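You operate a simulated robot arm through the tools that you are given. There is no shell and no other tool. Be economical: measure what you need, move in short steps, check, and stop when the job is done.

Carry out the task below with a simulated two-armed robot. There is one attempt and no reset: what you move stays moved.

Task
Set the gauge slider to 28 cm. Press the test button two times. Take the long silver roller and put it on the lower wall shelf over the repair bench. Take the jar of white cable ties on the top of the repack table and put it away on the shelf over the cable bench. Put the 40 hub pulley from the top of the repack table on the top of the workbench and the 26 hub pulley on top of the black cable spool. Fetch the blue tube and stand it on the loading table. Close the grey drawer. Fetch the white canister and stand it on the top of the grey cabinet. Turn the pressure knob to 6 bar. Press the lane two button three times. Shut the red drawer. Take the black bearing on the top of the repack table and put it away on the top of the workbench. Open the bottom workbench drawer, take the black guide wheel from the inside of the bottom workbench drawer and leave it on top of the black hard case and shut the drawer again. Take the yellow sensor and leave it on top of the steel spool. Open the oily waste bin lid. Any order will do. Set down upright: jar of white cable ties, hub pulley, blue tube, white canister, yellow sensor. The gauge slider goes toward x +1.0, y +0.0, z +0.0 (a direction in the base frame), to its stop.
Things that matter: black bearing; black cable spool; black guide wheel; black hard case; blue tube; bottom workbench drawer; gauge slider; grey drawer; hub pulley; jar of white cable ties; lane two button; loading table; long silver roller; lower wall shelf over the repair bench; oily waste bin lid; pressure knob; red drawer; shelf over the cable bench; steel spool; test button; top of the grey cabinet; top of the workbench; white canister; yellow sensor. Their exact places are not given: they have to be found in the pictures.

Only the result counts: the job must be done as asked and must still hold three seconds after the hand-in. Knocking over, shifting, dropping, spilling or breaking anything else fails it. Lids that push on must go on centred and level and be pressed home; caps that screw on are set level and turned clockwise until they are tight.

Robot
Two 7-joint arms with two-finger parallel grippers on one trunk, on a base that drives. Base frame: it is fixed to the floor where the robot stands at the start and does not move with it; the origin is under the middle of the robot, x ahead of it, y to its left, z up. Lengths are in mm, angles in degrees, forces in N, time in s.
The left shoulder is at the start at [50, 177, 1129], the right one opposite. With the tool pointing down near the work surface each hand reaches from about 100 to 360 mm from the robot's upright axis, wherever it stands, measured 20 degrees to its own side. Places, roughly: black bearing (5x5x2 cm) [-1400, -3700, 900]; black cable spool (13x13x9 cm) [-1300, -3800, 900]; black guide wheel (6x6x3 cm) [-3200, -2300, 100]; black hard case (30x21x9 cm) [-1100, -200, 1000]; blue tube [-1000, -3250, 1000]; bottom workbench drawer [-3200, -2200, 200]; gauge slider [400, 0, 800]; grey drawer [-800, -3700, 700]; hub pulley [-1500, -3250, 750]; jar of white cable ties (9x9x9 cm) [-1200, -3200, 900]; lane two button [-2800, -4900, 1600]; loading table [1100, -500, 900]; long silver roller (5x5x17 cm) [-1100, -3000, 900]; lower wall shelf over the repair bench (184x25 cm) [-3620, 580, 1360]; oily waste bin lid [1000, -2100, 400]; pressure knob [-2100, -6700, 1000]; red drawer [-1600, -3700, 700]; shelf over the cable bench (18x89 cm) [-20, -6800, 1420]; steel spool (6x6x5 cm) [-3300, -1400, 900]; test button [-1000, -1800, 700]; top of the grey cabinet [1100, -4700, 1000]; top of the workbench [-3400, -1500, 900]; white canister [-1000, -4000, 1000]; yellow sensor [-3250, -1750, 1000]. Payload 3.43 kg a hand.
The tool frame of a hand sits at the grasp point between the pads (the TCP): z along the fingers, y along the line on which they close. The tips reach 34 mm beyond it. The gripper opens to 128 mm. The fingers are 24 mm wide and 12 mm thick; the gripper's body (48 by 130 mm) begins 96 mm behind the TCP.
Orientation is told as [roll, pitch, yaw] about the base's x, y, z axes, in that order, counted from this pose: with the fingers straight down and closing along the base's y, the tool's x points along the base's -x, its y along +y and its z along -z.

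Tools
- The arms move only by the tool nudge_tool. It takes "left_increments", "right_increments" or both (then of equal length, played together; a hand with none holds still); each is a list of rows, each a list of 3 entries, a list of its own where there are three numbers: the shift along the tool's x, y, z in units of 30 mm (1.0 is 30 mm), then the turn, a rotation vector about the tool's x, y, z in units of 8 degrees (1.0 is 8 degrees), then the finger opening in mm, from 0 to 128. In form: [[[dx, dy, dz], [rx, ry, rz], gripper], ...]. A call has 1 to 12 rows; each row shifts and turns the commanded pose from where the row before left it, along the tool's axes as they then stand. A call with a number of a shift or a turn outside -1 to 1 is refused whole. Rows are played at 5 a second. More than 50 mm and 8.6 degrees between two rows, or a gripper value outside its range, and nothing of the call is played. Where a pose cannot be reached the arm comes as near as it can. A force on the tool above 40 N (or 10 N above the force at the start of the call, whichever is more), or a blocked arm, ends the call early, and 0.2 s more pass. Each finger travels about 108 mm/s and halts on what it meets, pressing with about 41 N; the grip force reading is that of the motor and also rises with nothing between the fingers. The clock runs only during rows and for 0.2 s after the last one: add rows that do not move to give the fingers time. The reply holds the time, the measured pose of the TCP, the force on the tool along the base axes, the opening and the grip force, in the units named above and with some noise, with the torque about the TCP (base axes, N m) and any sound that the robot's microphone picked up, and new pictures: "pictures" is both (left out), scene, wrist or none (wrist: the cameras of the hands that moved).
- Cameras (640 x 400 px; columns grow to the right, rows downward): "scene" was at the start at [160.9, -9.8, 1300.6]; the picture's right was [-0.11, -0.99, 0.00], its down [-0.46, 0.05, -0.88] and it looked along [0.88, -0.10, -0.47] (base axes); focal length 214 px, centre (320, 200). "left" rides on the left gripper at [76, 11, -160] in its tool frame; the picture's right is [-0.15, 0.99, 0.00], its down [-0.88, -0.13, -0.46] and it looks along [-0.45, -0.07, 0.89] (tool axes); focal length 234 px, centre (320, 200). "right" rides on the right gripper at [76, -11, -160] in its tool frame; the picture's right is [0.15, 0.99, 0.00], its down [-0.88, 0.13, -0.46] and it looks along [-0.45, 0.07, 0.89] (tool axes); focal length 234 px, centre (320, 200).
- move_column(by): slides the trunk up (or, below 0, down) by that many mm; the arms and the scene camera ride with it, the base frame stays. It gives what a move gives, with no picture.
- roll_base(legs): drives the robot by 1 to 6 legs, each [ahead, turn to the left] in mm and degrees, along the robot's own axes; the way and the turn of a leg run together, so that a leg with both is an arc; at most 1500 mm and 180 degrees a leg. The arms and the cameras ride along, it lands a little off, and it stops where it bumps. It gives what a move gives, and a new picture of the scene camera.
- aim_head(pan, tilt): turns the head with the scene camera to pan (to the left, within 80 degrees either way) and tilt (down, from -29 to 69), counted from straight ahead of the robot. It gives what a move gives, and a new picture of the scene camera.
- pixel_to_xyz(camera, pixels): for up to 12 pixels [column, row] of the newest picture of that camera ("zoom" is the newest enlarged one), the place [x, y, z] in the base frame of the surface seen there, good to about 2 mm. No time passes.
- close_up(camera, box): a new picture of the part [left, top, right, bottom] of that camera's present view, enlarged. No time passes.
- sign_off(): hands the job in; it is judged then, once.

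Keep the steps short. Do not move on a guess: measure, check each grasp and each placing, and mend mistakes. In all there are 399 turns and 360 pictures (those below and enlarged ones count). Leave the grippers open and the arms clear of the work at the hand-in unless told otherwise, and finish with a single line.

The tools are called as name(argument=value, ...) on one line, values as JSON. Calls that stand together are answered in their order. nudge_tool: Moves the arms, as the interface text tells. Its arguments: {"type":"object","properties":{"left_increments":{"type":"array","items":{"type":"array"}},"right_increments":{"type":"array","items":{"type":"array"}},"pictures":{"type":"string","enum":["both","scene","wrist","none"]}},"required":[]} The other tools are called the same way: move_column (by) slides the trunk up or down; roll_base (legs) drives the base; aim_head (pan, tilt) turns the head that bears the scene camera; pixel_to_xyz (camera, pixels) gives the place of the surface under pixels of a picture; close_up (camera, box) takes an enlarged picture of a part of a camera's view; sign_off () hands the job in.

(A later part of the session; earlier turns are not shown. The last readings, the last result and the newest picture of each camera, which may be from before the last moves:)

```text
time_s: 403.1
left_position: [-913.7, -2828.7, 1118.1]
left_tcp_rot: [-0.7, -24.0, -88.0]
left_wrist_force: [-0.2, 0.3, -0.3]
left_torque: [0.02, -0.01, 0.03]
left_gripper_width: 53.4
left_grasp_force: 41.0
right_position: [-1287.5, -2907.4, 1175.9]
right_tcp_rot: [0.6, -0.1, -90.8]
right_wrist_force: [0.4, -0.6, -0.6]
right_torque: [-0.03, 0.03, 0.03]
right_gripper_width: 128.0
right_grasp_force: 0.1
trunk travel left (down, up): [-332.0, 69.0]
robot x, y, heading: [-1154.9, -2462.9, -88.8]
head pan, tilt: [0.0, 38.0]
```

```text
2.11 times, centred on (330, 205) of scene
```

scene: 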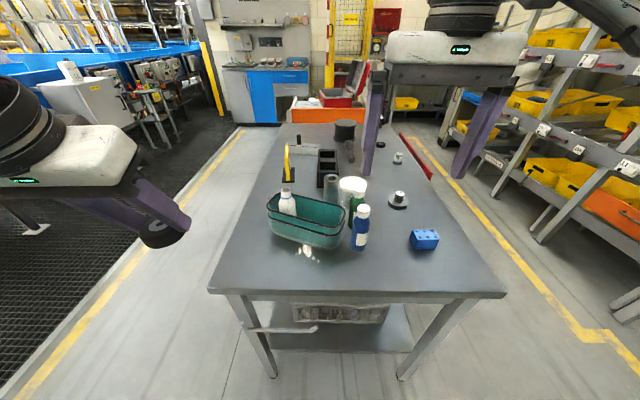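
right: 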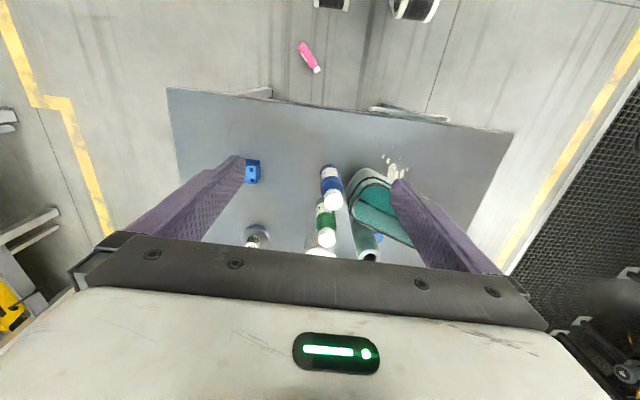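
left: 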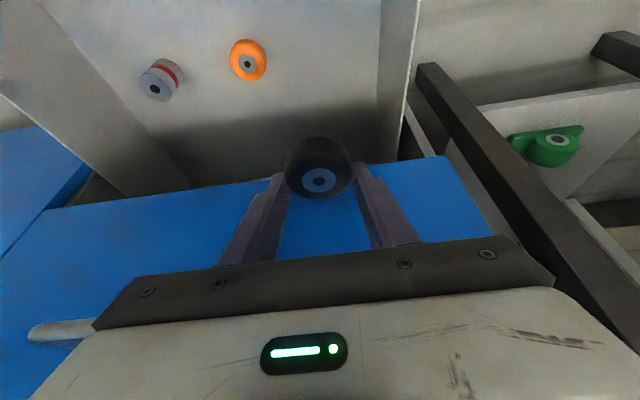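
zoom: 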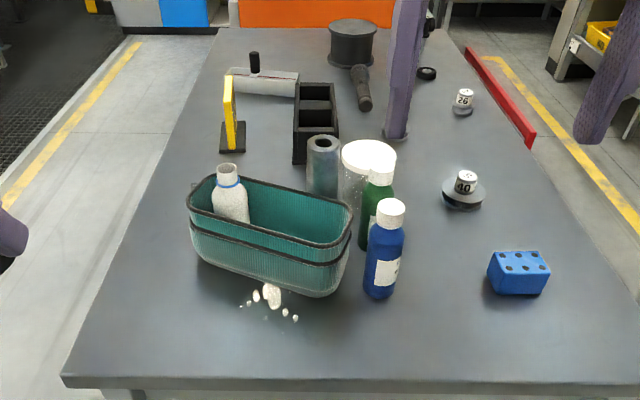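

Besides the pink bottle, the basket seems to have been turned. I measure where everything stands now to put it right.

pixel_to_xyz(camera="zoom", pixels=[[190, 200], [215, 265], [318, 293], [350, 205], [210, 180], [345, 270], [385, 270], [370, 240], [515, 275], [325, 145], [270, 295], [465, 190]])

close_up(camera="scene", box=[250, 170, 390, 270])

close_up(camera="right", box=[160, 30, 520, 270])

```text
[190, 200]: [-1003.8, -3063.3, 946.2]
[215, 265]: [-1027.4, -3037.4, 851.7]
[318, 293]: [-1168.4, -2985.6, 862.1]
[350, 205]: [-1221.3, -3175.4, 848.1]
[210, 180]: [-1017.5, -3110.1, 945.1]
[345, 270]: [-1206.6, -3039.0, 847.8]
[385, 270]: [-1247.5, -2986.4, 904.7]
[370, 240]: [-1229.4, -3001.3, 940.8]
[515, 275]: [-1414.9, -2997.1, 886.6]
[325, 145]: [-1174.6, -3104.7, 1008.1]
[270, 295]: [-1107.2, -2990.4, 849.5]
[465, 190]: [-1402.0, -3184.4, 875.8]
```

```text
4.00 times, centred on (320, 220) of scene
```

zoom: 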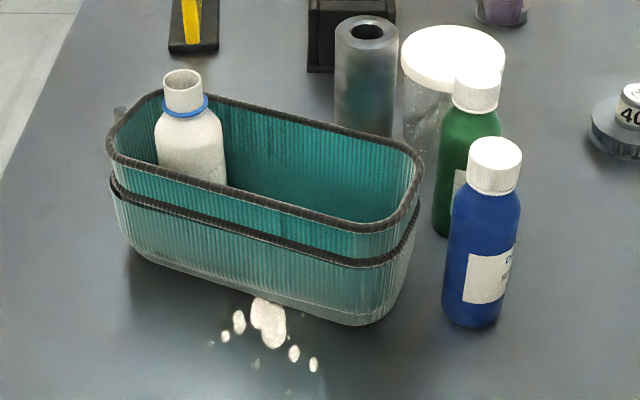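

```text
1.67 times, centred on (340, 150) of right
```

zoom: 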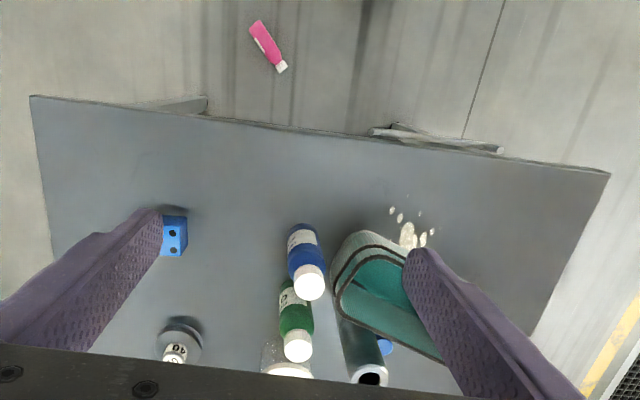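

The blue and green bottles are where they were; the basket (with its bottle) was turned and the pink bottle lies on the floor. I'll put both back. First I locate the pink bottle and the basket's rim exactly.

pixel_to_xyz(camera="right", pixels=[[300, 45], [309, 57], [317, 70], [304, 57], [315, 52]])

close_up(camera="scene", box=[255, 175, 355, 265])

```text
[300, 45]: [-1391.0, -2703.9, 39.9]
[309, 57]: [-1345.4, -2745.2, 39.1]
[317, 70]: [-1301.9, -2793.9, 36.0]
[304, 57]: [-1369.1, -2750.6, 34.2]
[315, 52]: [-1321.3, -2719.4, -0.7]
```

```text
4.44 times, centred on (305, 220) of scene
```

zoom: 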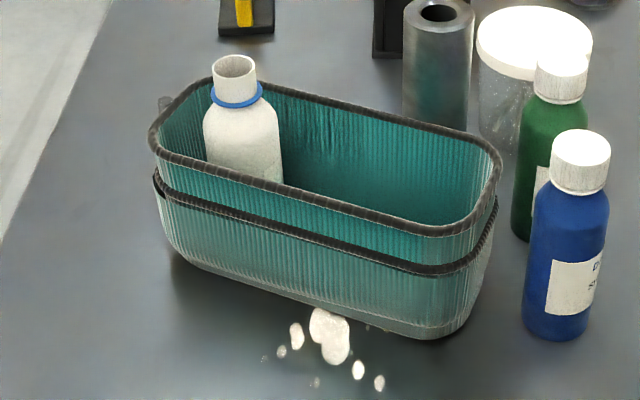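

pixel_to_xyz(camera="zoom", pixels=[[153, 140], [180, 160], [300, 200], [430, 233], [497, 172], [470, 138], [380, 113], [275, 88], [235, 62], [235, 80], [440, 25], [440, 80]])

```text
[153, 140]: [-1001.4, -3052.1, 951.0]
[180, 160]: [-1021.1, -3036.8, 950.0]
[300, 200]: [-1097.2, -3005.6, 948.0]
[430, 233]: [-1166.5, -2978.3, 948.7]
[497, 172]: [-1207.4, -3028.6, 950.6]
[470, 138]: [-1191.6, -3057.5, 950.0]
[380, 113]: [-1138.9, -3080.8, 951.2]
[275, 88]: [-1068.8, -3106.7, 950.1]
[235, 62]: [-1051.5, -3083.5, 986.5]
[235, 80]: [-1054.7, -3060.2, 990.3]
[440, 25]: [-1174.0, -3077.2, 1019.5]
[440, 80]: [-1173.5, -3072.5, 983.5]
```

The pink bottle is on the floor at (−1345, −2748). Basket now: centre (−1108, −3048), turned 68°; originally it stood at about (−982, −3011) with its long axis along y. I shift the base 120 mm toward +x (away from the bottle) to work on the basket.

roll_base(legs=[[-200, 0], [0, 30], [233, 0], [0, -31]])

```text
time_s: 409.0
left_position: [-808.1, -2837.4, 1119.0]
left_tcp_rot: [-0.6, -23.9, -89.4]
left_wrist_force: [0.4, 0.8, -0.2]
left_torque: [0.01, 0.0, 0.0]
left_gripper_width: 53.0
left_grasp_force: 41.1
right_position: [-1181.6, -2907.5, 1176.5]
right_tcp_rot: [0.7, -0.2, -92.1]
right_wrist_force: [0.4, -0.3, -0.3]
right_torque: [-0.02, -0.04, 0.02]
right_gripper_width: 127.7
right_grasp_force: 0.1
trunk travel left (down, up): [-332.0, 69.0]
robot x, y, heading: [-1039.7, -2458.9, -89.8]
head pan, tilt: [0.0, 38.0]
```

scene: 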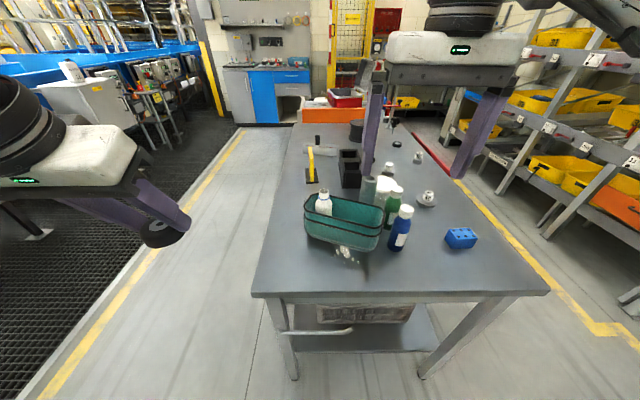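

I turn the right hand 70° to match the basket and move above it.

nudge_tool(right_increments=[[[0, 0, 0], [0, 0, -0.975], 128], [[0, 0, 0], [0, 0, -0.975], 128], [[0, 0, 0], [0, 0, -0.975], 128], [[0, 0, 0], [0, 0, -0.975], 128], [[0, 0, 0], [0, 0, -0.975], 128], [[0, 0, 0], [0, 0, -0.975], 128], [[0, 0, 0], [0, 0, -0.975], 128], [[0, 0, 0], [0, 0, -0.975], 128], [[0, 0, 0], [0, 0, -0.975], 128], [[-0.95, -0.7, 0], [0, 0, 0], 128], [[-0.95, -0.7, 0], [0, 0, 0], 128], [[-0.95, -0.7, 0], [0, 0, 0], 128]], pictures="none")

nudge_tool(right_increments=[[[-0.86, -0.67, 0], [0, 0, 0], 128], [[-0.86, -0.67, 0], [0, 0, 0], 128], [[0, 0, 0.9], [0, 0, 0], 128], [[0, 0, 0.9], [0, 0, 0], 128]], pictures="both")

```text
time_s: 411.6
left_position: [-806.5, -2838.3, 1117.3]
left_tcp_rot: [-0.7, -23.9, -89.5]
left_wrist_force: [-0.2, 0.3, -1.1]
left_torque: [-0.01, -0.02, 0.04]
left_gripper_width: 53.1
left_grasp_force: 40.8
right_position: [-1085.1, -2894.7, 1142.5]
right_tcp_rot: [0.0, -0.7, -22.1]
right_wrist_force: [-0.2, 1.1, -0.2]
right_torque: [0.0, 0.01, 0.02]
right_gripper_width: 127.9
right_grasp_force: 0.0
right hand out of reach, approached as far as the arm can: row 8, 9, 10, 11, 12
trunk travel left (down, up): [-332.0, 69.0]
robot x, y, heading: [-1039.7, -2461.9, -90.0]
head pan, tilt: [0.0, 38.0]
```

```text
time_s: 412.6
left_position: [-807.8, -2838.1, 1117.2]
left_tcp_rot: [-0.7, -23.9, -89.5]
left_wrist_force: [-0.1, 0.8, -1.1]
left_torque: [0.03, 0.04, -0.01]
left_gripper_width: 53.2
left_grasp_force: 40.8
right_position: [-1070.4, -2898.5, 1083.2]
right_tcp_rot: [0.1, -0.7, -21.9]
right_wrist_force: [0.3, -0.3, 0.2]
right_torque: [-0.02, 0.0, 0.0]
right_gripper_width: 128.0
right_grasp_force: 0.0
right hand out of reach, approached as far as the arm can: row 1, 2
trunk travel left (down, up): [-332.0, 69.0]
robot x, y, heading: [-1042.0, -2464.2, -89.9]
head pan, tilt: [0.0, 38.0]
```

scene: 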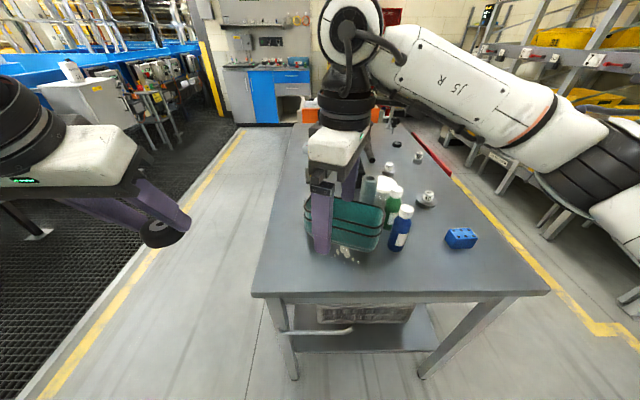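
right: 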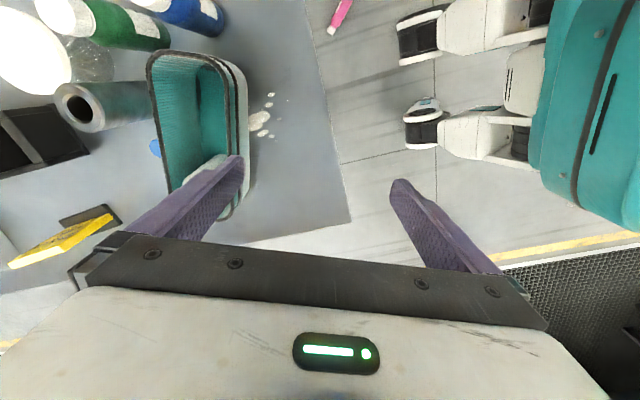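

The right arm cannot reach with that much wrist turn from here. I'll free my left hand first: bring the right hand back upright, and deliver the wheel to the hard case, then return for the repairs with both hands.

nudge_tool(right_increments=[[[0.6, 0, -0.5], [0, 0, 0.97], 128], [[0.6, 0, -0.5], [0, 0, 0.97], 128], [[0.6, 0, -0.4], [0, 0, 0.97], 128], [[0.6, 0, -0.4], [0, 0, 0.97], 128], [[0.6, 0, -0.3], [0, 0, 0.97], 128], [[0.6, 0, 0], [0, 0, 0.97], 128], [[0.6, 0, 0], [0, 0, 0.97], 128], [[0.6, 0, 0], [0, 0, 0.97], 128], [[0.6, -0.5, 0], [0, 0, 0.97], 128], [[0.5, -0.8, 0], [0, 0, 0], 128], [[0.5, -0.8, 0], [0, 0, 0], 128], [[0.5, -0.8, 0], [0, 0, 0], 128]], pictures="none")

```text
time_s: 415.2
left_position: [-807.8, -2837.5, 1118.4]
left_tcp_rot: [-0.5, -24.0, -89.4]
left_wrist_force: [0.9, 0.7, 0.0]
left_torque: [-0.04, 0.02, 0.0]
left_gripper_width: 53.2
left_grasp_force: 40.6
right_position: [-1249.4, -2731.4, 1140.1]
right_tcp_rot: [0.7, -0.1, -91.6]
right_wrist_force: [-0.4, 0.8, 0.2]
right_torque: [-0.01, -0.01, -0.02]
right_gripper_width: 127.9
right_grasp_force: 0.0
trunk travel left (down, up): [-332.0, 69.0]
robot x, y, heading: [-1041.2, -2467.2, -89.9]
head pan, tilt: [0.0, 38.0]
```

Now to the hard case near (−1100, −200): out to the aisle at x≈0, up to y≈−250, and turn to face −x.

roll_base(legs=[[0, 90], [1040, 0], [0, 90], [1100, 0], [1100, 0], [0, 90]])

aim_head(pan=0, tilt=25)

```text
time_s: 442.9
left_position: [-577.1, -447.6, 1118.4]
left_tcp_rot: [-0.7, -23.9, -170.6]
left_wrist_force: [0.1, 1.5, -0.3]
left_torque: [0.02, -0.02, 0.02]
left_gripper_width: 52.7
left_grasp_force: 40.7
right_position: [-540.4, 3.8, 1140.6]
right_tcp_rot: [0.7, -0.1, -172.8]
right_wrist_force: [-0.7, -0.4, -1.0]
right_torque: [-0.02, 0.01, 0.02]
right_gripper_width: 127.8
right_grasp_force: 0.0
trunk travel left (down, up): [-332.0, 69.0]
robot x, y, heading: [-243.7, -161.4, -171.2]
head pan, tilt: [0.0, 38.0]
```

scene: 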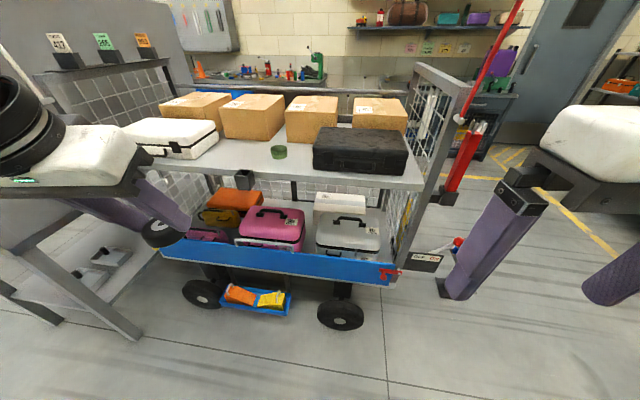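

```text
time_s: 443.6
left_position: [-576.9, -446.4, 1118.0]
left_tcp_rot: [-0.8, -23.9, -170.7]
left_wrist_force: [-0.2, -1.1, -0.4]
left_torque: [-0.01, 0.0, -0.02]
left_gripper_width: 52.6
left_grasp_force: 40.8
right_position: [-539.4, 4.8, 1141.2]
right_tcp_rot: [0.7, -0.1, -172.9]
right_wrist_force: [-0.1, 0.2, 0.3]
right_torque: [-0.01, 0.01, 0.01]
right_gripper_width: 128.1
right_grasp_force: 0.1
trunk travel left (down, up): [-332.0, 69.0]
robot x, y, heading: [-241.8, -161.8, -171.3]
head pan, tilt: [0.0, 25.0]
```

scene: 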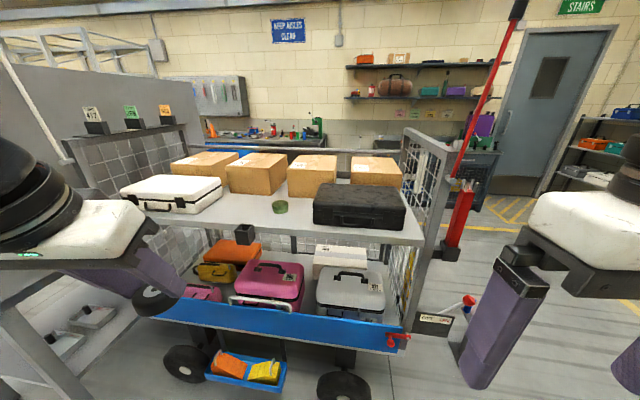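

The black hard case lies on the trolley's top shelf at (360,200). I measure it.

pixel_to_xyz(camera="scene", pixels=[[360, 192], [318, 198], [400, 195], [360, 205], [325, 188], [405, 190], [360, 222], [360, 183], [420, 240], [430, 170], [300, 235]])

close_up(camera="scene", box=[280, 150, 460, 270])

```text
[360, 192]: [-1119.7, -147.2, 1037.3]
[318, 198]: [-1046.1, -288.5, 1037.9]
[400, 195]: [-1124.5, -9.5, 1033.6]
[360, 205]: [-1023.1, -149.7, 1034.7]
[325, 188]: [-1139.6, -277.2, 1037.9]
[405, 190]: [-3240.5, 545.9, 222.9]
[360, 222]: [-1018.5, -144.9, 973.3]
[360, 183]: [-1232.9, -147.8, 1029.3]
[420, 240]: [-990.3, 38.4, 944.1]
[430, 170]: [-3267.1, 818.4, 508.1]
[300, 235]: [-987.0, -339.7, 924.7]
```

```text
3.33 times, centred on (370, 210) of scene
```

zoom: 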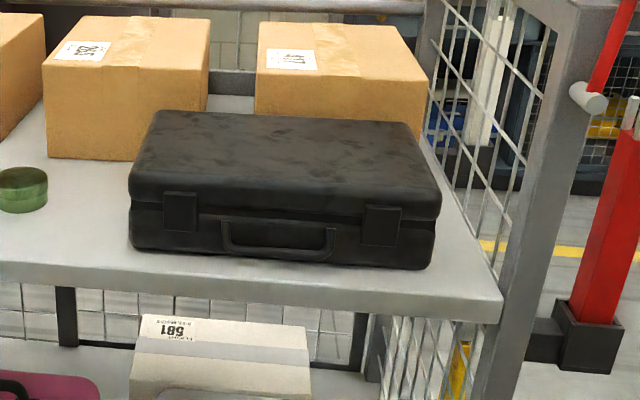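

Case top: z≈1037, centre (−1120, −150). I check where the red post is before driving closer.

pixel_to_xyz(camera="scene", pixels=[[460, 215], [490, 90], [445, 245], [515, 15], [475, 130]])

move_column(by=60)

```text
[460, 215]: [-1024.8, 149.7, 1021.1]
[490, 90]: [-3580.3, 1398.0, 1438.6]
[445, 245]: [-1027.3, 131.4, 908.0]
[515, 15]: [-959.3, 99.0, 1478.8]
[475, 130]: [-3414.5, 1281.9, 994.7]
```

```text
time_s: 444.6
left_position: [-576.5, -447.8, 1178.3]
left_tcp_rot: [-0.7, -23.9, -170.5]
left_wrist_force: [0.1, 0.2, -0.7]
left_torque: [0.01, 0.0, -0.01]
left_gripper_width: 52.5
left_grasp_force: 41.3
right_position: [-540.2, 5.1, 1199.0]
right_tcp_rot: [0.7, -0.1, -172.8]
right_wrist_force: [-0.2, 0.6, -0.2]
right_torque: [-0.01, -0.01, -0.02]
right_gripper_width: 128.0
right_grasp_force: 0.0
trunk travel left (down, up): [-392.0, 9.0]
robot x, y, heading: [-240.9, -161.2, -171.3]
head pan, tilt: [0.0, 25.0]
```

The red post is at x≈−1000, y 100–150. I tuck the right hand back, then drive up to (−600, −60).

nudge_tool(right_increments=[[[1, 0, 0], [0, 0, 0], 128], [[1, 0, 0], [0, 0, 0], 128], [[1, 0, 0], [0, 0, 0], 128]], pictures="none")

roll_base(legs=[[0, -24.4], [370, 0], [0, 15.5]])

```text
time_s: 445.4
left_position: [-577.2, -446.6, 1178.6]
left_tcp_rot: [-0.7, -24.0, -170.5]
left_wrist_force: [0.0, -0.3, 0.0]
left_torque: [-0.01, 0.03, 0.03]
left_gripper_width: 52.7
left_grasp_force: 40.9
right_position: [-450.1, 15.8, 1198.7]
right_tcp_rot: [0.7, -0.1, -173.0]
right_wrist_force: [-0.1, -0.4, 0.1]
right_torque: [-0.04, 0.02, 0.0]
right_gripper_width: 127.8
right_grasp_force: 0.0
trunk travel left (down, up): [-392.0, 9.0]
robot x, y, heading: [-243.7, -161.2, -171.1]
head pan, tilt: [0.0, 25.0]
```

```text
time_s: 449.9
left_position: [-976.6, -295.0, 1178.0]
left_tcp_rot: [-0.8, -24.0, -179.3]
left_wrist_force: [0.3, -0.1, -1.0]
left_torque: [0.03, -0.01, -0.01]
left_gripper_width: 52.2
left_grasp_force: 41.0
right_position: [-782.4, 145.7, 1197.3]
right_tcp_rot: [0.7, -0.1, 178.3]
right_wrist_force: [-0.4, -0.7, 0.3]
right_torque: [-0.01, 0.01, 0.01]
right_gripper_width: 128.2
right_grasp_force: 0.1
trunk travel left (down, up): [-392.0, 9.0]
robot x, y, heading: [-597.9, -55.2, -179.8]
head pan, tilt: [0.0, 25.0]
```

scene: 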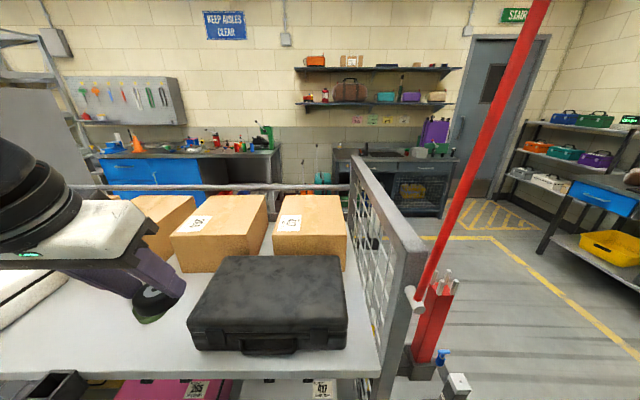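

The left hand with the wheel moves over the case and down, stopping a little above.

nudge_tool(left_increments=[[[-0.747, -0.967, 0.337], [0, 0, 0], 38], [[-0.747, -0.967, 0.337], [0, 0, 0], 38], [[-0.747, -0.967, 0.337], [0, 0, 0], 38], [[-0.747, -0.967, 0.337], [0, 0, 0], 38], [[-0.747, -0.967, 0.337], [0, 0, 0], 38], [[0.4, 0, 0.9], [0, 0, 0], 38], [[0.4, 0, 0.9], [0, 0, 0], 38], [[0.36, 0, 0.8], [0, 0, 0], 38]], pictures="both")

```text
time_s: 451.7
left_position: [-1102.9, -146.7, 1092.9]
left_tcp_rot: [-0.7, -24.0, -179.3]
left_wrist_force: [-0.3, 1.5, -0.9]
left_torque: [0.01, -0.01, -0.01]
left_gripper_width: 52.2
left_grasp_force: 40.3
right_position: [-782.6, 146.2, 1199.8]
right_tcp_rot: [0.7, -0.2, 178.4]
right_wrist_force: [-0.4, 0.3, 0.4]
right_torque: [0.0, 0.0, -0.01]
right_gripper_width: 127.9
right_grasp_force: 0.0
trunk travel left (down, up): [-392.0, 9.0]
robot x, y, heading: [-599.9, -55.1, -180.0]
head pan, tilt: [0.0, 25.0]
```

scene: 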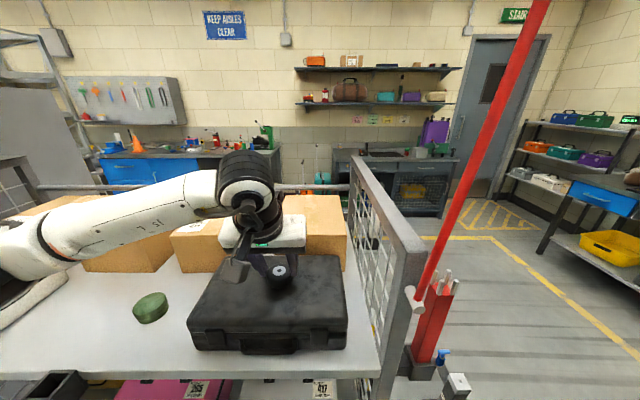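
left: 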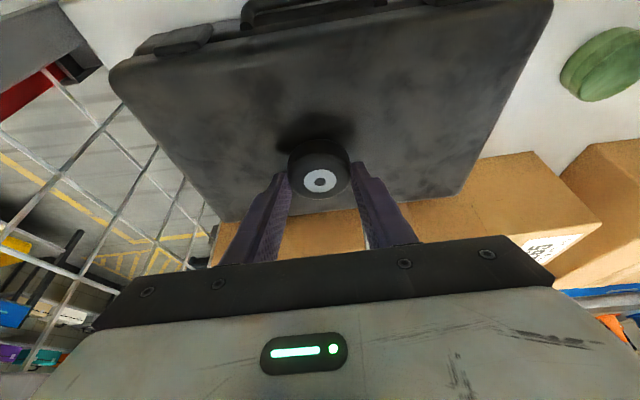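

I zoom to see how the wheel hangs.

close_up(camera="scene", box=[230, 230, 330, 300])

```text
5.71 times, centred on (280, 265) of scene
```

zoom: 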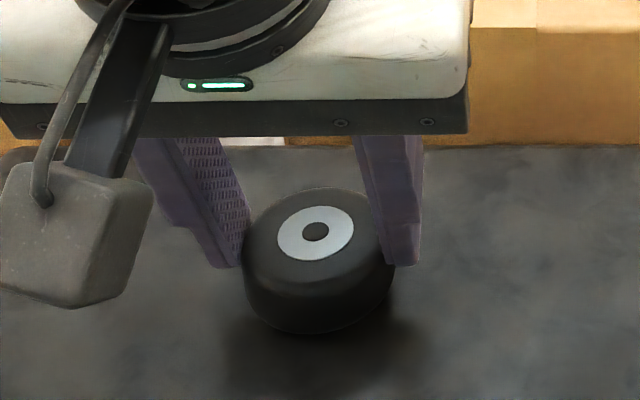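

It hangs almost flat. I lower in small steps to contact.

nudge_tool(left_increments=[[[0.04, 0, 0.09], [0, 0, 0], 38], [[0.04, 0, 0.09], [0, 0, 0], 38], [[0.04, 0, 0.09], [0, 0, 0], 38], [[0.04, 0, 0.09], [0, 0, 0], 38], [[0.04, 0, 0.09], [0, 0, 0], 38], [[0, 0, 0], [0, 0, 0], 38]], pictures="none")

```text
time_s: 453.1
left_position: [-1102.3, -146.7, 1084.5]
left_tcp_rot: [-1.0, -24.8, -179.0]
left_wrist_force: [-1.5, -2.2, 37.4]
left_torque: [-0.23, 0.02, 0.0]
left_gripper_width: 52.4
left_grasp_force: 41.2
right_position: [-779.2, 146.3, 1200.2]
right_tcp_rot: [0.7, -0.2, 178.4]
right_wrist_force: [-0.7, 0.9, -0.6]
right_torque: [0.03, -0.02, -0.02]
right_gripper_width: 127.9
right_grasp_force: 0.0
trunk travel left (down, up): [-392.0, 9.0]
robot x, y, heading: [-601.3, -59.6, -180.0]
head pan, tilt: [0.0, 25.0]
```

Contact (37 N). I ease off, open, and lift away along the finger axis.

nudge_tool(left_increments=[[[-0.04, 0, -0.1], [0, 0, 0], 38], [[0, 0, 0], [0, 0, 0], 60], [[0, 0, 0], [0, 0, 0], 76], [[0, 0, 0], [0, 0, 0], 76], [[0, 0, -1], [0, 0, 0], 76], [[0, 0, -1], [0, 0, 0], 90], [[0, 0, -1], [0, 0, 0], 128], [[0, 0, -1], [0, 1, 0], 128], [[0.5, 0.5, -0.5], [0, 1, 0], 128], [[0.5, 0.5, 0], [0, 1, 0], 128], [[0.5, 0.5, 0], [0, 0, 0], 128]], pictures="scene")

```text
time_s: 455.5
left_position: [-1002.3, -196.3, 1200.8]
left_tcp_rot: [-0.6, 0.1, -179.6]
left_wrist_force: [0.0, -0.1, -0.6]
left_torque: [-0.01, -0.01, 0.0]
left_gripper_width: 128.1
left_grasp_force: 0.1
right_position: [-782.0, 145.6, 1199.4]
right_tcp_rot: [0.6, -0.3, 178.4]
right_wrist_force: [-0.3, 1.0, 1.2]
right_torque: [0.0, 0.01, -0.01]
right_gripper_width: 128.1
right_grasp_force: 0.1
trunk travel left (down, up): [-392.0, 9.0]
robot x, y, heading: [-602.4, -61.5, -179.7]
head pan, tilt: [0.0, 25.0]
```

scene: 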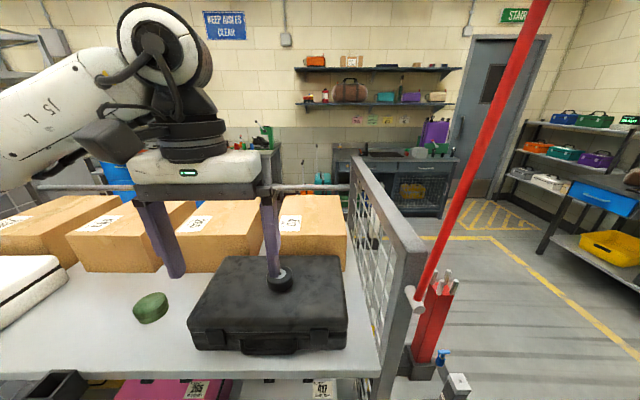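

The wheel lies on the hard case. While here I look at the shelf over the repair bench for a free spot.

close_up(camera="scene", box=[280, 40, 480, 165])

pixel_to_xyz(camera="scene", pixels=[[300, 103], [450, 101], [410, 106], [367, 103], [300, 68], [290, 150], [455, 150]])

```text
3.20 times, centred on (380, 102) of scene
```

zoom: 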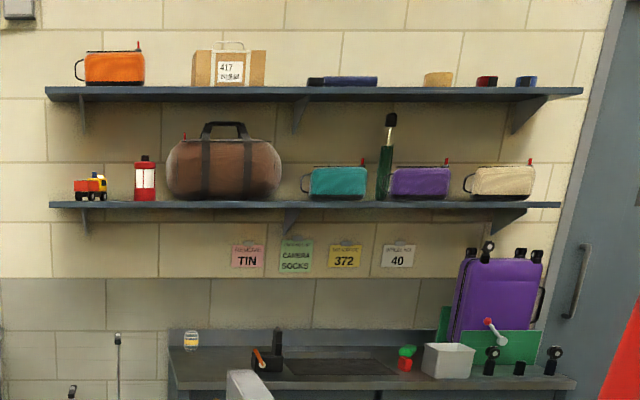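

```text
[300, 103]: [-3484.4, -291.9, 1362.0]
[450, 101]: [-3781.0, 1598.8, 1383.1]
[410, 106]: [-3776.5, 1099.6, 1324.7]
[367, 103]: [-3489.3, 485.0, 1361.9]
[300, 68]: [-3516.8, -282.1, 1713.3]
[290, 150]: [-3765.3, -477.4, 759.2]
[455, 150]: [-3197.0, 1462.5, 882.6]
```

The shelf (z≈1362) has gaps at its left end: y −340…−246 and −120…−20. Now back to the repack table to set right the pink bottle first: I'll stand at about (−1570, −2361) with heading −45°.

roll_base(legs=[[-500, 0], [0, 90], [1150, 0], [1150, 0], [0, -90], [1470, 0]])

roll_base(legs=[[0, 135]])

```text
time_s: 483.9
left_position: [-1950.8, -2486.8, 1199.6]
left_tcp_rot: [-0.7, 0.1, -180.0]
left_wrist_force: [-1.1, 0.4, -0.4]
left_torque: [-0.01, -0.01, 0.01]
left_gripper_width: 128.1
left_grasp_force: 0.0
right_position: [-1730.2, -2145.9, 1199.4]
right_tcp_rot: [0.7, -0.1, 177.9]
right_wrist_force: [-0.2, 0.6, 0.6]
right_torque: [-0.02, 0.03, 0.0]
right_gripper_width: 128.1
right_grasp_force: 0.0
trunk travel left (down, up): [-392.0, 9.0]
robot x, y, heading: [-1549.9, -2357.9, 179.9]
head pan, tilt: [0.0, 25.0]
```

scene: 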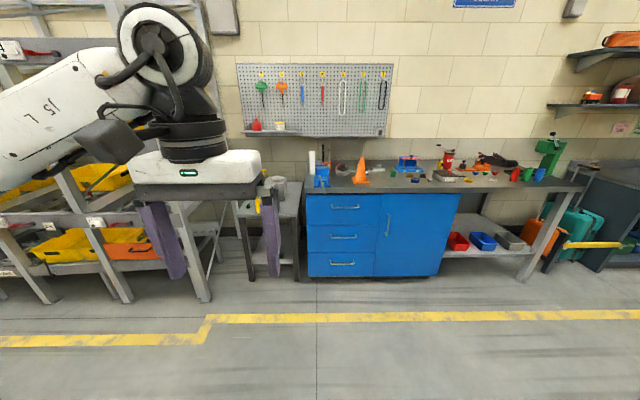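

```text
time_s: 489.9
left_position: [-1176.0, -2546.8, 1200.1]
left_tcp_rot: [-0.6, -0.1, -45.8]
left_wrist_force: [-0.4, -0.2, 0.2]
left_torque: [0.01, 0.04, 0.0]
left_gripper_width: 127.9
left_grasp_force: 0.1
right_position: [-1575.8, -2625.4, 1199.6]
right_tcp_rot: [0.6, -0.1, -48.0]
right_wrist_force: [0.1, -0.5, -0.7]
right_torque: [-0.01, 0.0, -0.04]
right_gripper_width: 127.9
right_grasp_force: 0.0
trunk travel left (down, up): [-392.0, 9.0]
robot x, y, heading: [-1551.9, -2355.9, -46.3]
head pan, tilt: [0.0, 25.0]
```

scene: 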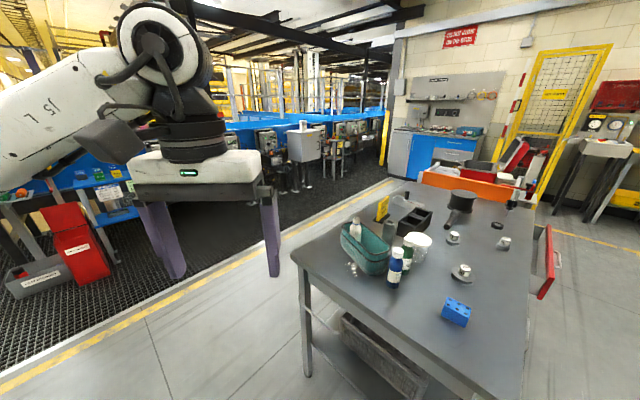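

I look down for the pink bottle.

aim_head(pan=-15, tilt=62)

```text
time_s: 490.9
left_position: [-1176.2, -2547.5, 1201.2]
left_tcp_rot: [-0.5, 0.0, -46.0]
left_wrist_force: [0.3, 0.5, -0.2]
left_torque: [0.01, 0.02, 0.01]
left_gripper_width: 127.8
left_grasp_force: 0.0
right_position: [-1574.8, -2624.0, 1197.8]
right_tcp_rot: [0.7, 0.0, -47.9]
right_wrist_force: [0.1, 1.0, 0.5]
right_torque: [0.01, 0.01, 0.02]
right_gripper_width: 127.9
right_grasp_force: 0.1
trunk travel left (down, up): [-392.0, 9.0]
robot x, y, heading: [-1550.0, -2349.0, -46.4]
head pan, tilt: [-15.0, 62.0]
```

scene: 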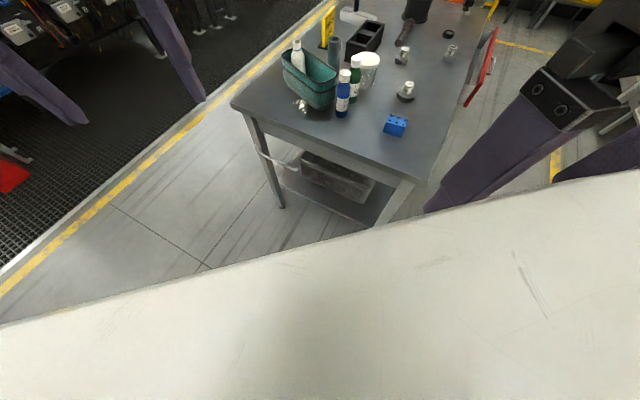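

The chest blocks the view down. I move the right hand over the bottle's measured place and use its camera.

nudge_tool(right_increments=[[[-0.92, 0.3, 0], [0, 0, -0.33], 100], [[-0.92, 0.3, 0], [0, 0, 0], 100], [[-0.92, 0.3, 0], [0, 0, 0], 100], [[-0.92, 0.3, 0], [0, 0, 0], 100], [[-0.92, 0.3, 0], [0, 0, 0], 100], [[-0.92, 0.3, 0], [0, 0, 0], 100], [[-0.92, 0.3, 0], [0, 0, 0], 100], [[-0.92, 0.3, 0], [0, 0, 0], 100], [[-0.92, 0.3, 0], [0, 0, 0], 100]], pictures="none")

move_column(by=-390)

nudge_tool(right_increments=[[[0, 0, 1], [0, 0, 0], 100], [[0, 0, 1], [0, 0, 0], 100], [[0, 0, 1], [0, 0, 0], 100], [[0, 0, 1], [0, 0, 0], 100], [[0, 0, 1], [0, 0, 0], 100], [[0, 0, 1], [0, 0, 0], 100], [[0, 0, 1], [0, 0, 0], 100], [[0, 0, 1], [0, 0, 0], 100]], pictures="wrist")

```text
time_s: 492.9
left_position: [-1175.1, -2548.5, 1200.0]
left_tcp_rot: [-0.6, 0.2, -45.8]
left_wrist_force: [0.1, -0.2, -1.3]
left_torque: [0.03, 0.01, 0.01]
left_gripper_width: 128.0
left_grasp_force: 0.1
right_position: [-1341.9, -2743.1, 1199.4]
right_tcp_rot: [0.6, -0.1, -45.3]
right_wrist_force: [0.5, -0.9, -0.7]
right_torque: [0.01, 0.04, 0.01]
right_gripper_width: 100.0
right_grasp_force: 0.1
trunk travel left (down, up): [-392.0, 9.0]
robot x, y, heading: [-1549.8, -2351.5, -46.2]
head pan, tilt: [-15.0, 62.0]
```

```text
time_s: 496.7
left_position: [-1175.8, -2549.0, 811.8]
left_tcp_rot: [-0.6, 0.0, -45.9]
left_wrist_force: [-0.5, 0.3, 0.5]
left_torque: [0.0, 0.02, 0.01]
left_gripper_width: 128.2
left_grasp_force: 0.0
right_position: [-1343.2, -2742.1, 810.8]
right_tcp_rot: [0.8, -0.2, -45.4]
right_wrist_force: [0.7, 0.2, 0.3]
right_torque: [-0.02, -0.04, 0.03]
right_gripper_width: 99.9
right_grasp_force: 0.0
trunk travel left (down, up): [-2.0, 399.0]
robot x, y, heading: [-1548.7, -2352.5, -46.3]
head pan, tilt: [-15.0, 62.0]
```

```text
time_s: 497.8
left_position: [-1175.0, -2543.2, 811.1]
left_tcp_rot: [-1.2, -0.3, -45.8]
left_wrist_force: [1.1, 0.1, 0.8]
left_torque: [0.02, 0.06, -0.02]
left_gripper_width: 128.0
left_grasp_force: 0.1
right_position: [-1324.8, -2749.1, 763.0]
right_tcp_rot: [0.4, -12.1, -44.8]
right_wrist_force: [-0.6, -0.2, 0.0]
right_torque: [0.04, 0.02, 0.01]
right_gripper_width: 99.7
right_grasp_force: 0.1
trunk travel left (down, up): [-2.0, 399.0]
robot x, y, heading: [-1550.8, -2348.9, -46.4]
head pan, tilt: [-15.0, 62.0]
stopped in row 5 (right hand): the arm was blocked; the commanded pose is now the measured one
```

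right: 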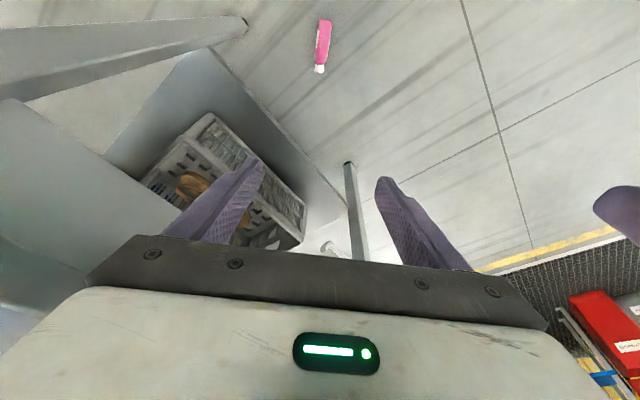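

The right forearm met the table corner. I lift back up, raise the trunk, and take a better stance at (−1245, −2318) with heading −90°, where the elbow is clear of the table.

nudge_tool(right_increments=[[[0.3, 0, -1], [0, 0.5, 0], 100], [[0.3, 0, -1], [0, 0.5, 0], 100], [[0.5, 0, -1], [0, 0.5, 0], 100]], pictures="none")

move_column(by=390)

roll_base(legs=[[0, 52], [305, 0], [0, -95]])

```text
time_s: 498.6
left_position: [-1175.0, -2547.7, 809.5]
left_tcp_rot: [-0.6, -0.1, -46.0]
left_wrist_force: [0.2, 0.4, -1.2]
left_torque: [0.0, -0.02, -0.01]
left_gripper_width: 128.2
left_grasp_force: 0.1
right_position: [-1356.8, -2726.5, 836.1]
right_tcp_rot: [0.6, 2.1, -44.8]
right_wrist_force: [0.0, -0.5, 0.1]
right_torque: [0.02, 0.05, -0.02]
right_gripper_width: 100.2
right_grasp_force: 0.0
trunk travel left (down, up): [-2.0, 399.0]
robot x, y, heading: [-1550.4, -2355.2, -46.3]
head pan, tilt: [-15.0, 62.0]
```

```text
time_s: 502.3
left_position: [-1176.3, -2548.0, 1200.9]
left_tcp_rot: [-0.5, 0.0, -45.9]
left_wrist_force: [-0.3, -0.3, -0.4]
left_torque: [-0.01, 0.02, -0.02]
left_gripper_width: 127.9
left_grasp_force: 0.1
right_position: [-1356.9, -2727.7, 1227.3]
right_tcp_rot: [0.7, 1.8, -45.0]
right_wrist_force: [0.9, 1.1, 0.0]
right_torque: [0.01, -0.01, -0.02]
right_gripper_width: 100.2
right_grasp_force: 0.1
trunk travel left (down, up): [-392.0, 9.0]
robot x, y, heading: [-1548.8, -2352.3, -46.4]
head pan, tilt: [-15.0, 62.0]
```

```text
time_s: 510.6
left_position: [-1104.3, -2722.2, 1201.2]
left_tcp_rot: [-0.6, 0.0, -87.7]
left_wrist_force: [-0.7, 0.0, 0.0]
left_torque: [-0.03, 0.01, -0.07]
left_gripper_width: 128.1
left_grasp_force: 0.0
right_position: [-1359.5, -2735.7, 1226.6]
right_tcp_rot: [0.7, 1.8, -86.6]
right_wrist_force: [0.0, -0.4, -0.2]
right_torque: [-0.02, -0.01, 0.02]
right_gripper_width: 100.1
right_grasp_force: 0.0
trunk travel left (down, up): [-392.0, 9.0]
robot x, y, heading: [-1260.0, -2327.3, -88.1]
head pan, tilt: [-15.0, 62.0]
```

scene: 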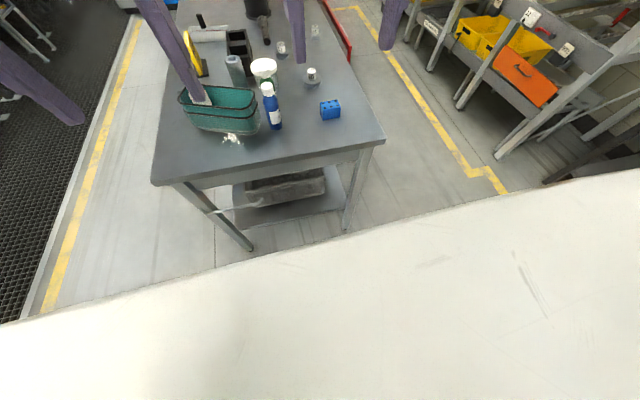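

I turn the right wrist 41°, lower the trunk and descend with the wrist camera watching.

nudge_tool(right_increments=[[[0, 0, 0], [0, -0.22, -0.863], 100], [[0, 0, 0], [0, 0, -0.863], 100], [[0, 0, 0], [0, 0, -0.863], 100], [[0, 0, 0], [0, 0, -0.863], 100], [[0, 0, 0], [0, 0, -0.863], 100], [[0, 0, 0], [0, 0, -0.863], 100]], pictures="none")

move_column(by=-390)

nudge_tool(right_increments=[[[0, 0, 1], [0, 0, 0], 100], [[0, 0, 1], [0, 0, 0], 100], [[0, 0, 1], [0, 0, 0], 100], [[0, 0, 1], [0, 0, 0], 100], [[0, 0, 1], [0, 0, 0], 100], [[0, 0, 1], [0, 0, 0], 100], [[0, 0, 1], [0, 0, 0], 100], [[0, 0, 1], [0, 0, 0], 100], [[0, 0, 1], [0, 0, 0], 100], [[0, 0, 1], [0, 0, 0], 100], [[0, 0, 1], [0, 0, 0], 100], [[0, 0, 1], [0, 0, 0], 100]], pictures="wrist")

```text
time_s: 512.0
left_position: [-1104.4, -2722.0, 1201.2]
left_tcp_rot: [-0.5, 0.0, -87.6]
left_wrist_force: [0.6, 0.0, -0.1]
left_torque: [0.01, -0.03, 0.01]
left_gripper_width: 128.0
left_grasp_force: 0.1
right_position: [-1360.6, -2735.7, 1227.3]
right_tcp_rot: [0.7, -0.5, -45.1]
right_wrist_force: [0.5, 0.8, 0.9]
right_torque: [-0.01, -0.01, 0.03]
right_gripper_width: 99.9
right_grasp_force: 0.1
trunk travel left (down, up): [-392.0, 9.0]
robot x, y, heading: [-1253.3, -2325.8, -87.5]
head pan, tilt: [-15.0, 62.0]
```

```text
time_s: 515.7
left_position: [-1103.8, -2723.1, 811.2]
left_tcp_rot: [-0.5, -0.1, -87.7]
left_wrist_force: [0.4, 0.3, -0.2]
left_torque: [-0.02, 0.0, 0.0]
left_gripper_width: 128.1
left_grasp_force: 0.1
right_position: [-1361.1, -2735.4, 835.7]
right_tcp_rot: [0.5, -0.5, -45.2]
right_wrist_force: [0.4, 0.0, -0.3]
right_torque: [-0.02, 0.0, -0.02]
right_gripper_width: 99.9
right_grasp_force: 0.1
trunk travel left (down, up): [-2.0, 399.0]
robot x, y, heading: [-1252.6, -2328.2, -88.2]
head pan, tilt: [-15.0, 62.0]
```

```text
time_s: 518.3
left_position: [-1104.2, -2722.7, 810.9]
left_tcp_rot: [-0.5, 0.0, -87.6]
left_wrist_force: [1.0, -0.4, 0.1]
left_torque: [-0.02, 0.0, -0.03]
left_gripper_width: 127.9
left_grasp_force: 0.1
right_position: [-1354.4, -2734.4, 479.6]
right_tcp_rot: [0.6, -0.6, -45.2]
right_wrist_force: [-0.5, -0.4, 0.3]
right_torque: [0.02, 0.01, -0.06]
right_gripper_width: 100.0
right_grasp_force: 0.0
trunk travel left (down, up): [-2.0, 399.0]
robot x, y, heading: [-1252.6, -2326.7, -88.0]
head pan, tilt: [-15.0, 62.0]
```

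right: 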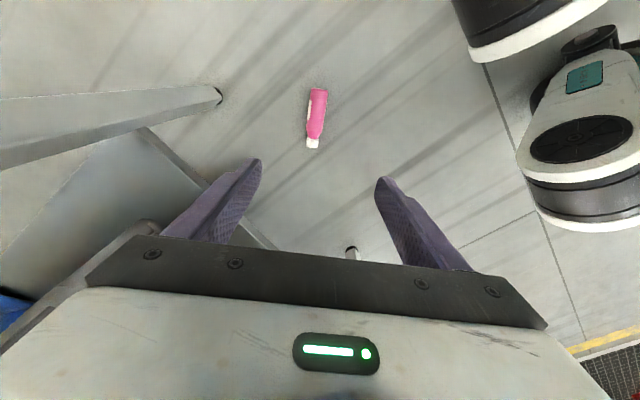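

pixel_to_xyz(camera="right", pixels=[[318, 92], [316, 115], [312, 143], [309, 115], [324, 113], [312, 135]])

close_up(camera="right", box=[280, 75, 350, 165])

```text
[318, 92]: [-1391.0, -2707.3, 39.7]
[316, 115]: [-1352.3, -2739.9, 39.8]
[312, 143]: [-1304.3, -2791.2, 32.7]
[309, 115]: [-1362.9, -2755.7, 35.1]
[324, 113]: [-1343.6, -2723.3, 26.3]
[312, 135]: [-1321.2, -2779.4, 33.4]
```

```text
4.44 times, centred on (315, 120) of right
```

zoom: 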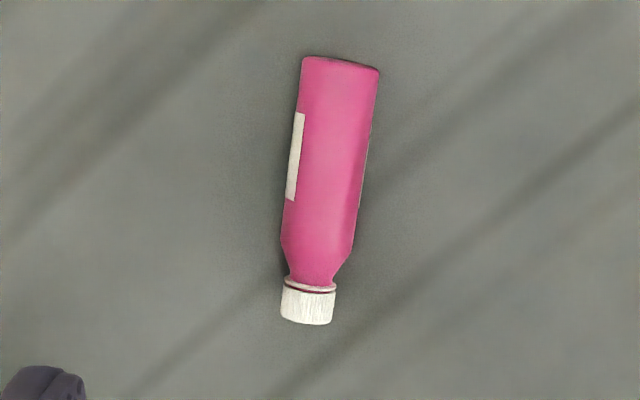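

The bottle's axis matches the hand to 1°. I descend to the floor around its body and grip.

nudge_tool(right_increments=[[[-0.12, -0.21, 1], [0, 0, 0], 90], [[0, 0, 1], [0, 0, 0], 90], [[0, 0, 1], [0, 0, 0], 90], [[0, 0, 1], [0, 0, 0], 90], [[0, 0, 1], [0, 0, 0], 90], [[0, 0, 1], [0, 0, 0], 90], [[0, 0, 1], [0, 0, 0], 90], [[0, 0, 1], [0, 0, 0], 90], [[0, 0, 1], [0, 0, 0], 90], [[0, 0, 1], [0, 0, 0], 90], [[0, 0, 1], [0, 0, 0], 90], [[0, 0, 1], [0, 0, 0], 90]], pictures="none")

nudge_tool(right_increments=[[[0, 0, 0.8], [0, 0, 0], 90], [[0, 0, 0.8], [0, 0, 0], 90], [[0, 0, 0.6], [0, 0, 0], 90], [[0, 0, 0.3], [0, 0, 0], 90], [[0, 0, 0], [0, 0, 0], 30], [[0, 0, 0], [0, 0, 0], 28], [[0, 0, 0], [0, 0, 0], 28]], pictures="wrist")

```text
time_s: 520.9
left_position: [-1104.3, -2722.4, 810.4]
left_tcp_rot: [-0.6, 0.0, -87.6]
left_wrist_force: [-0.2, 0.2, 0.3]
left_torque: [0.01, -0.04, -0.01]
left_gripper_width: 128.0
left_grasp_force: 0.0
right_position: [-1351.0, -2739.2, 147.3]
right_tcp_rot: [0.8, -0.3, -45.0]
right_wrist_force: [1.6, 0.1, 0.0]
right_torque: [-0.01, -0.02, -0.02]
right_gripper_width: 90.1
right_grasp_force: 0.1
right hand out of reach, approached as far as the arm can: row 11, 12
trunk travel left (down, up): [-2.0, 399.0]
robot x, y, heading: [-1255.6, -2326.4, -88.0]
head pan, tilt: [-15.0, 62.0]
```

```text
time_s: 522.5
left_position: [-1104.1, -2722.7, 811.3]
left_tcp_rot: [-0.6, 0.0, -87.6]
left_wrist_force: [-0.7, 0.5, -1.1]
left_torque: [0.01, 0.0, -0.01]
left_gripper_width: 127.8
left_grasp_force: 0.1
right_position: [-1353.7, -2737.6, 141.1]
right_tcp_rot: [0.5, -0.6, -45.3]
right_wrist_force: [-0.1, 0.0, -0.9]
right_torque: [-0.03, 0.04, -0.03]
right_gripper_width: 27.9
right_grasp_force: 0.0
right hand out of reach, approached as far as the arm can: row 1, 2, 3, 4
trunk travel left (down, up): [-2.0, 399.0]
robot x, y, heading: [-1253.4, -2327.3, -87.8]
head pan, tilt: [-15.0, 62.0]
```

right: 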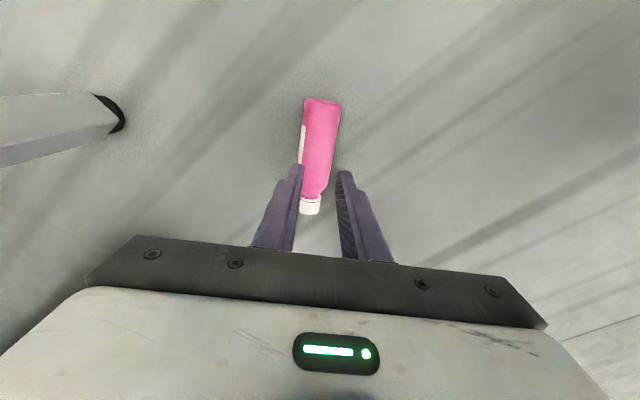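

The hand bottoms out at z≈141 at this distance. I check how much free floor is between the bottle and my base, to move closer.

pixel_to_xyz(camera="right", pixels=[[330, 5], [600, 10], [450, 5], [600, 150], [200, 10]])

nudge_tool(right_increments=[[[0, 0, -1], [0, 0, 0], 90], [[0, 0, -1], [0, 0, 0], 90], [[0, 0, -1], [0, 0, 0], 90], [[0, 0, -1], [0, 0, 0], 90], [[0, 0, -1], [0, 0, 0], 90], [[0, 0, -1], [0, 0, 0], 90], [[0, 0, -1], [0, 0, 0], 90], [[0, 0, -1], [0, 0, 0], 90]], pictures="wrist")

```text
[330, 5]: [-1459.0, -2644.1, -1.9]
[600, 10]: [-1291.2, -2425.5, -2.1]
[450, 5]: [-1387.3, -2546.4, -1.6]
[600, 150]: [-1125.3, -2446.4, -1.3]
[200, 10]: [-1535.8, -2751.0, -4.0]
```

```text
time_s: 524.3
left_position: [-1104.3, -2722.7, 811.4]
left_tcp_rot: [-0.6, 0.1, -87.6]
left_wrist_force: [-0.5, 0.2, 1.2]
left_torque: [0.02, 0.0, 0.02]
left_gripper_width: 128.1
left_grasp_force: 0.2
right_position: [-1357.7, -2737.0, 380.7]
right_tcp_rot: [0.6, -0.3, -45.2]
right_wrist_force: [-0.2, 1.2, 0.1]
right_torque: [0.03, 0.0, 0.03]
right_gripper_width: 90.1
right_grasp_force: 0.2
trunk travel left (down, up): [-2.0, 399.0]
robot x, y, heading: [-1257.8, -2325.0, -87.7]
head pan, tilt: [-15.0, 62.0]
```

right: 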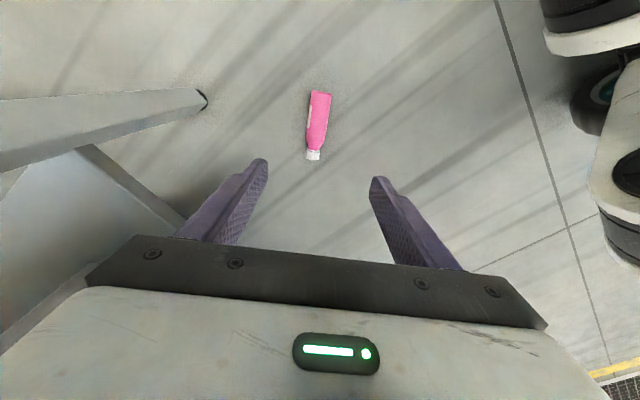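

pixel_to_xyz(camera="right", pixels=[[560, 45], [590, 110], [600, 200], [560, 10], [635, 60], [625, 180], [600, 90]])

```text
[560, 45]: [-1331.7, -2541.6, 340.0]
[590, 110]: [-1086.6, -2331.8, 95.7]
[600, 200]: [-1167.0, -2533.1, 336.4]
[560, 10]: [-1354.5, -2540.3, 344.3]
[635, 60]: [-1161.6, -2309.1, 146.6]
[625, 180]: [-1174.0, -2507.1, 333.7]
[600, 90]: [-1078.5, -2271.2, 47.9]
```

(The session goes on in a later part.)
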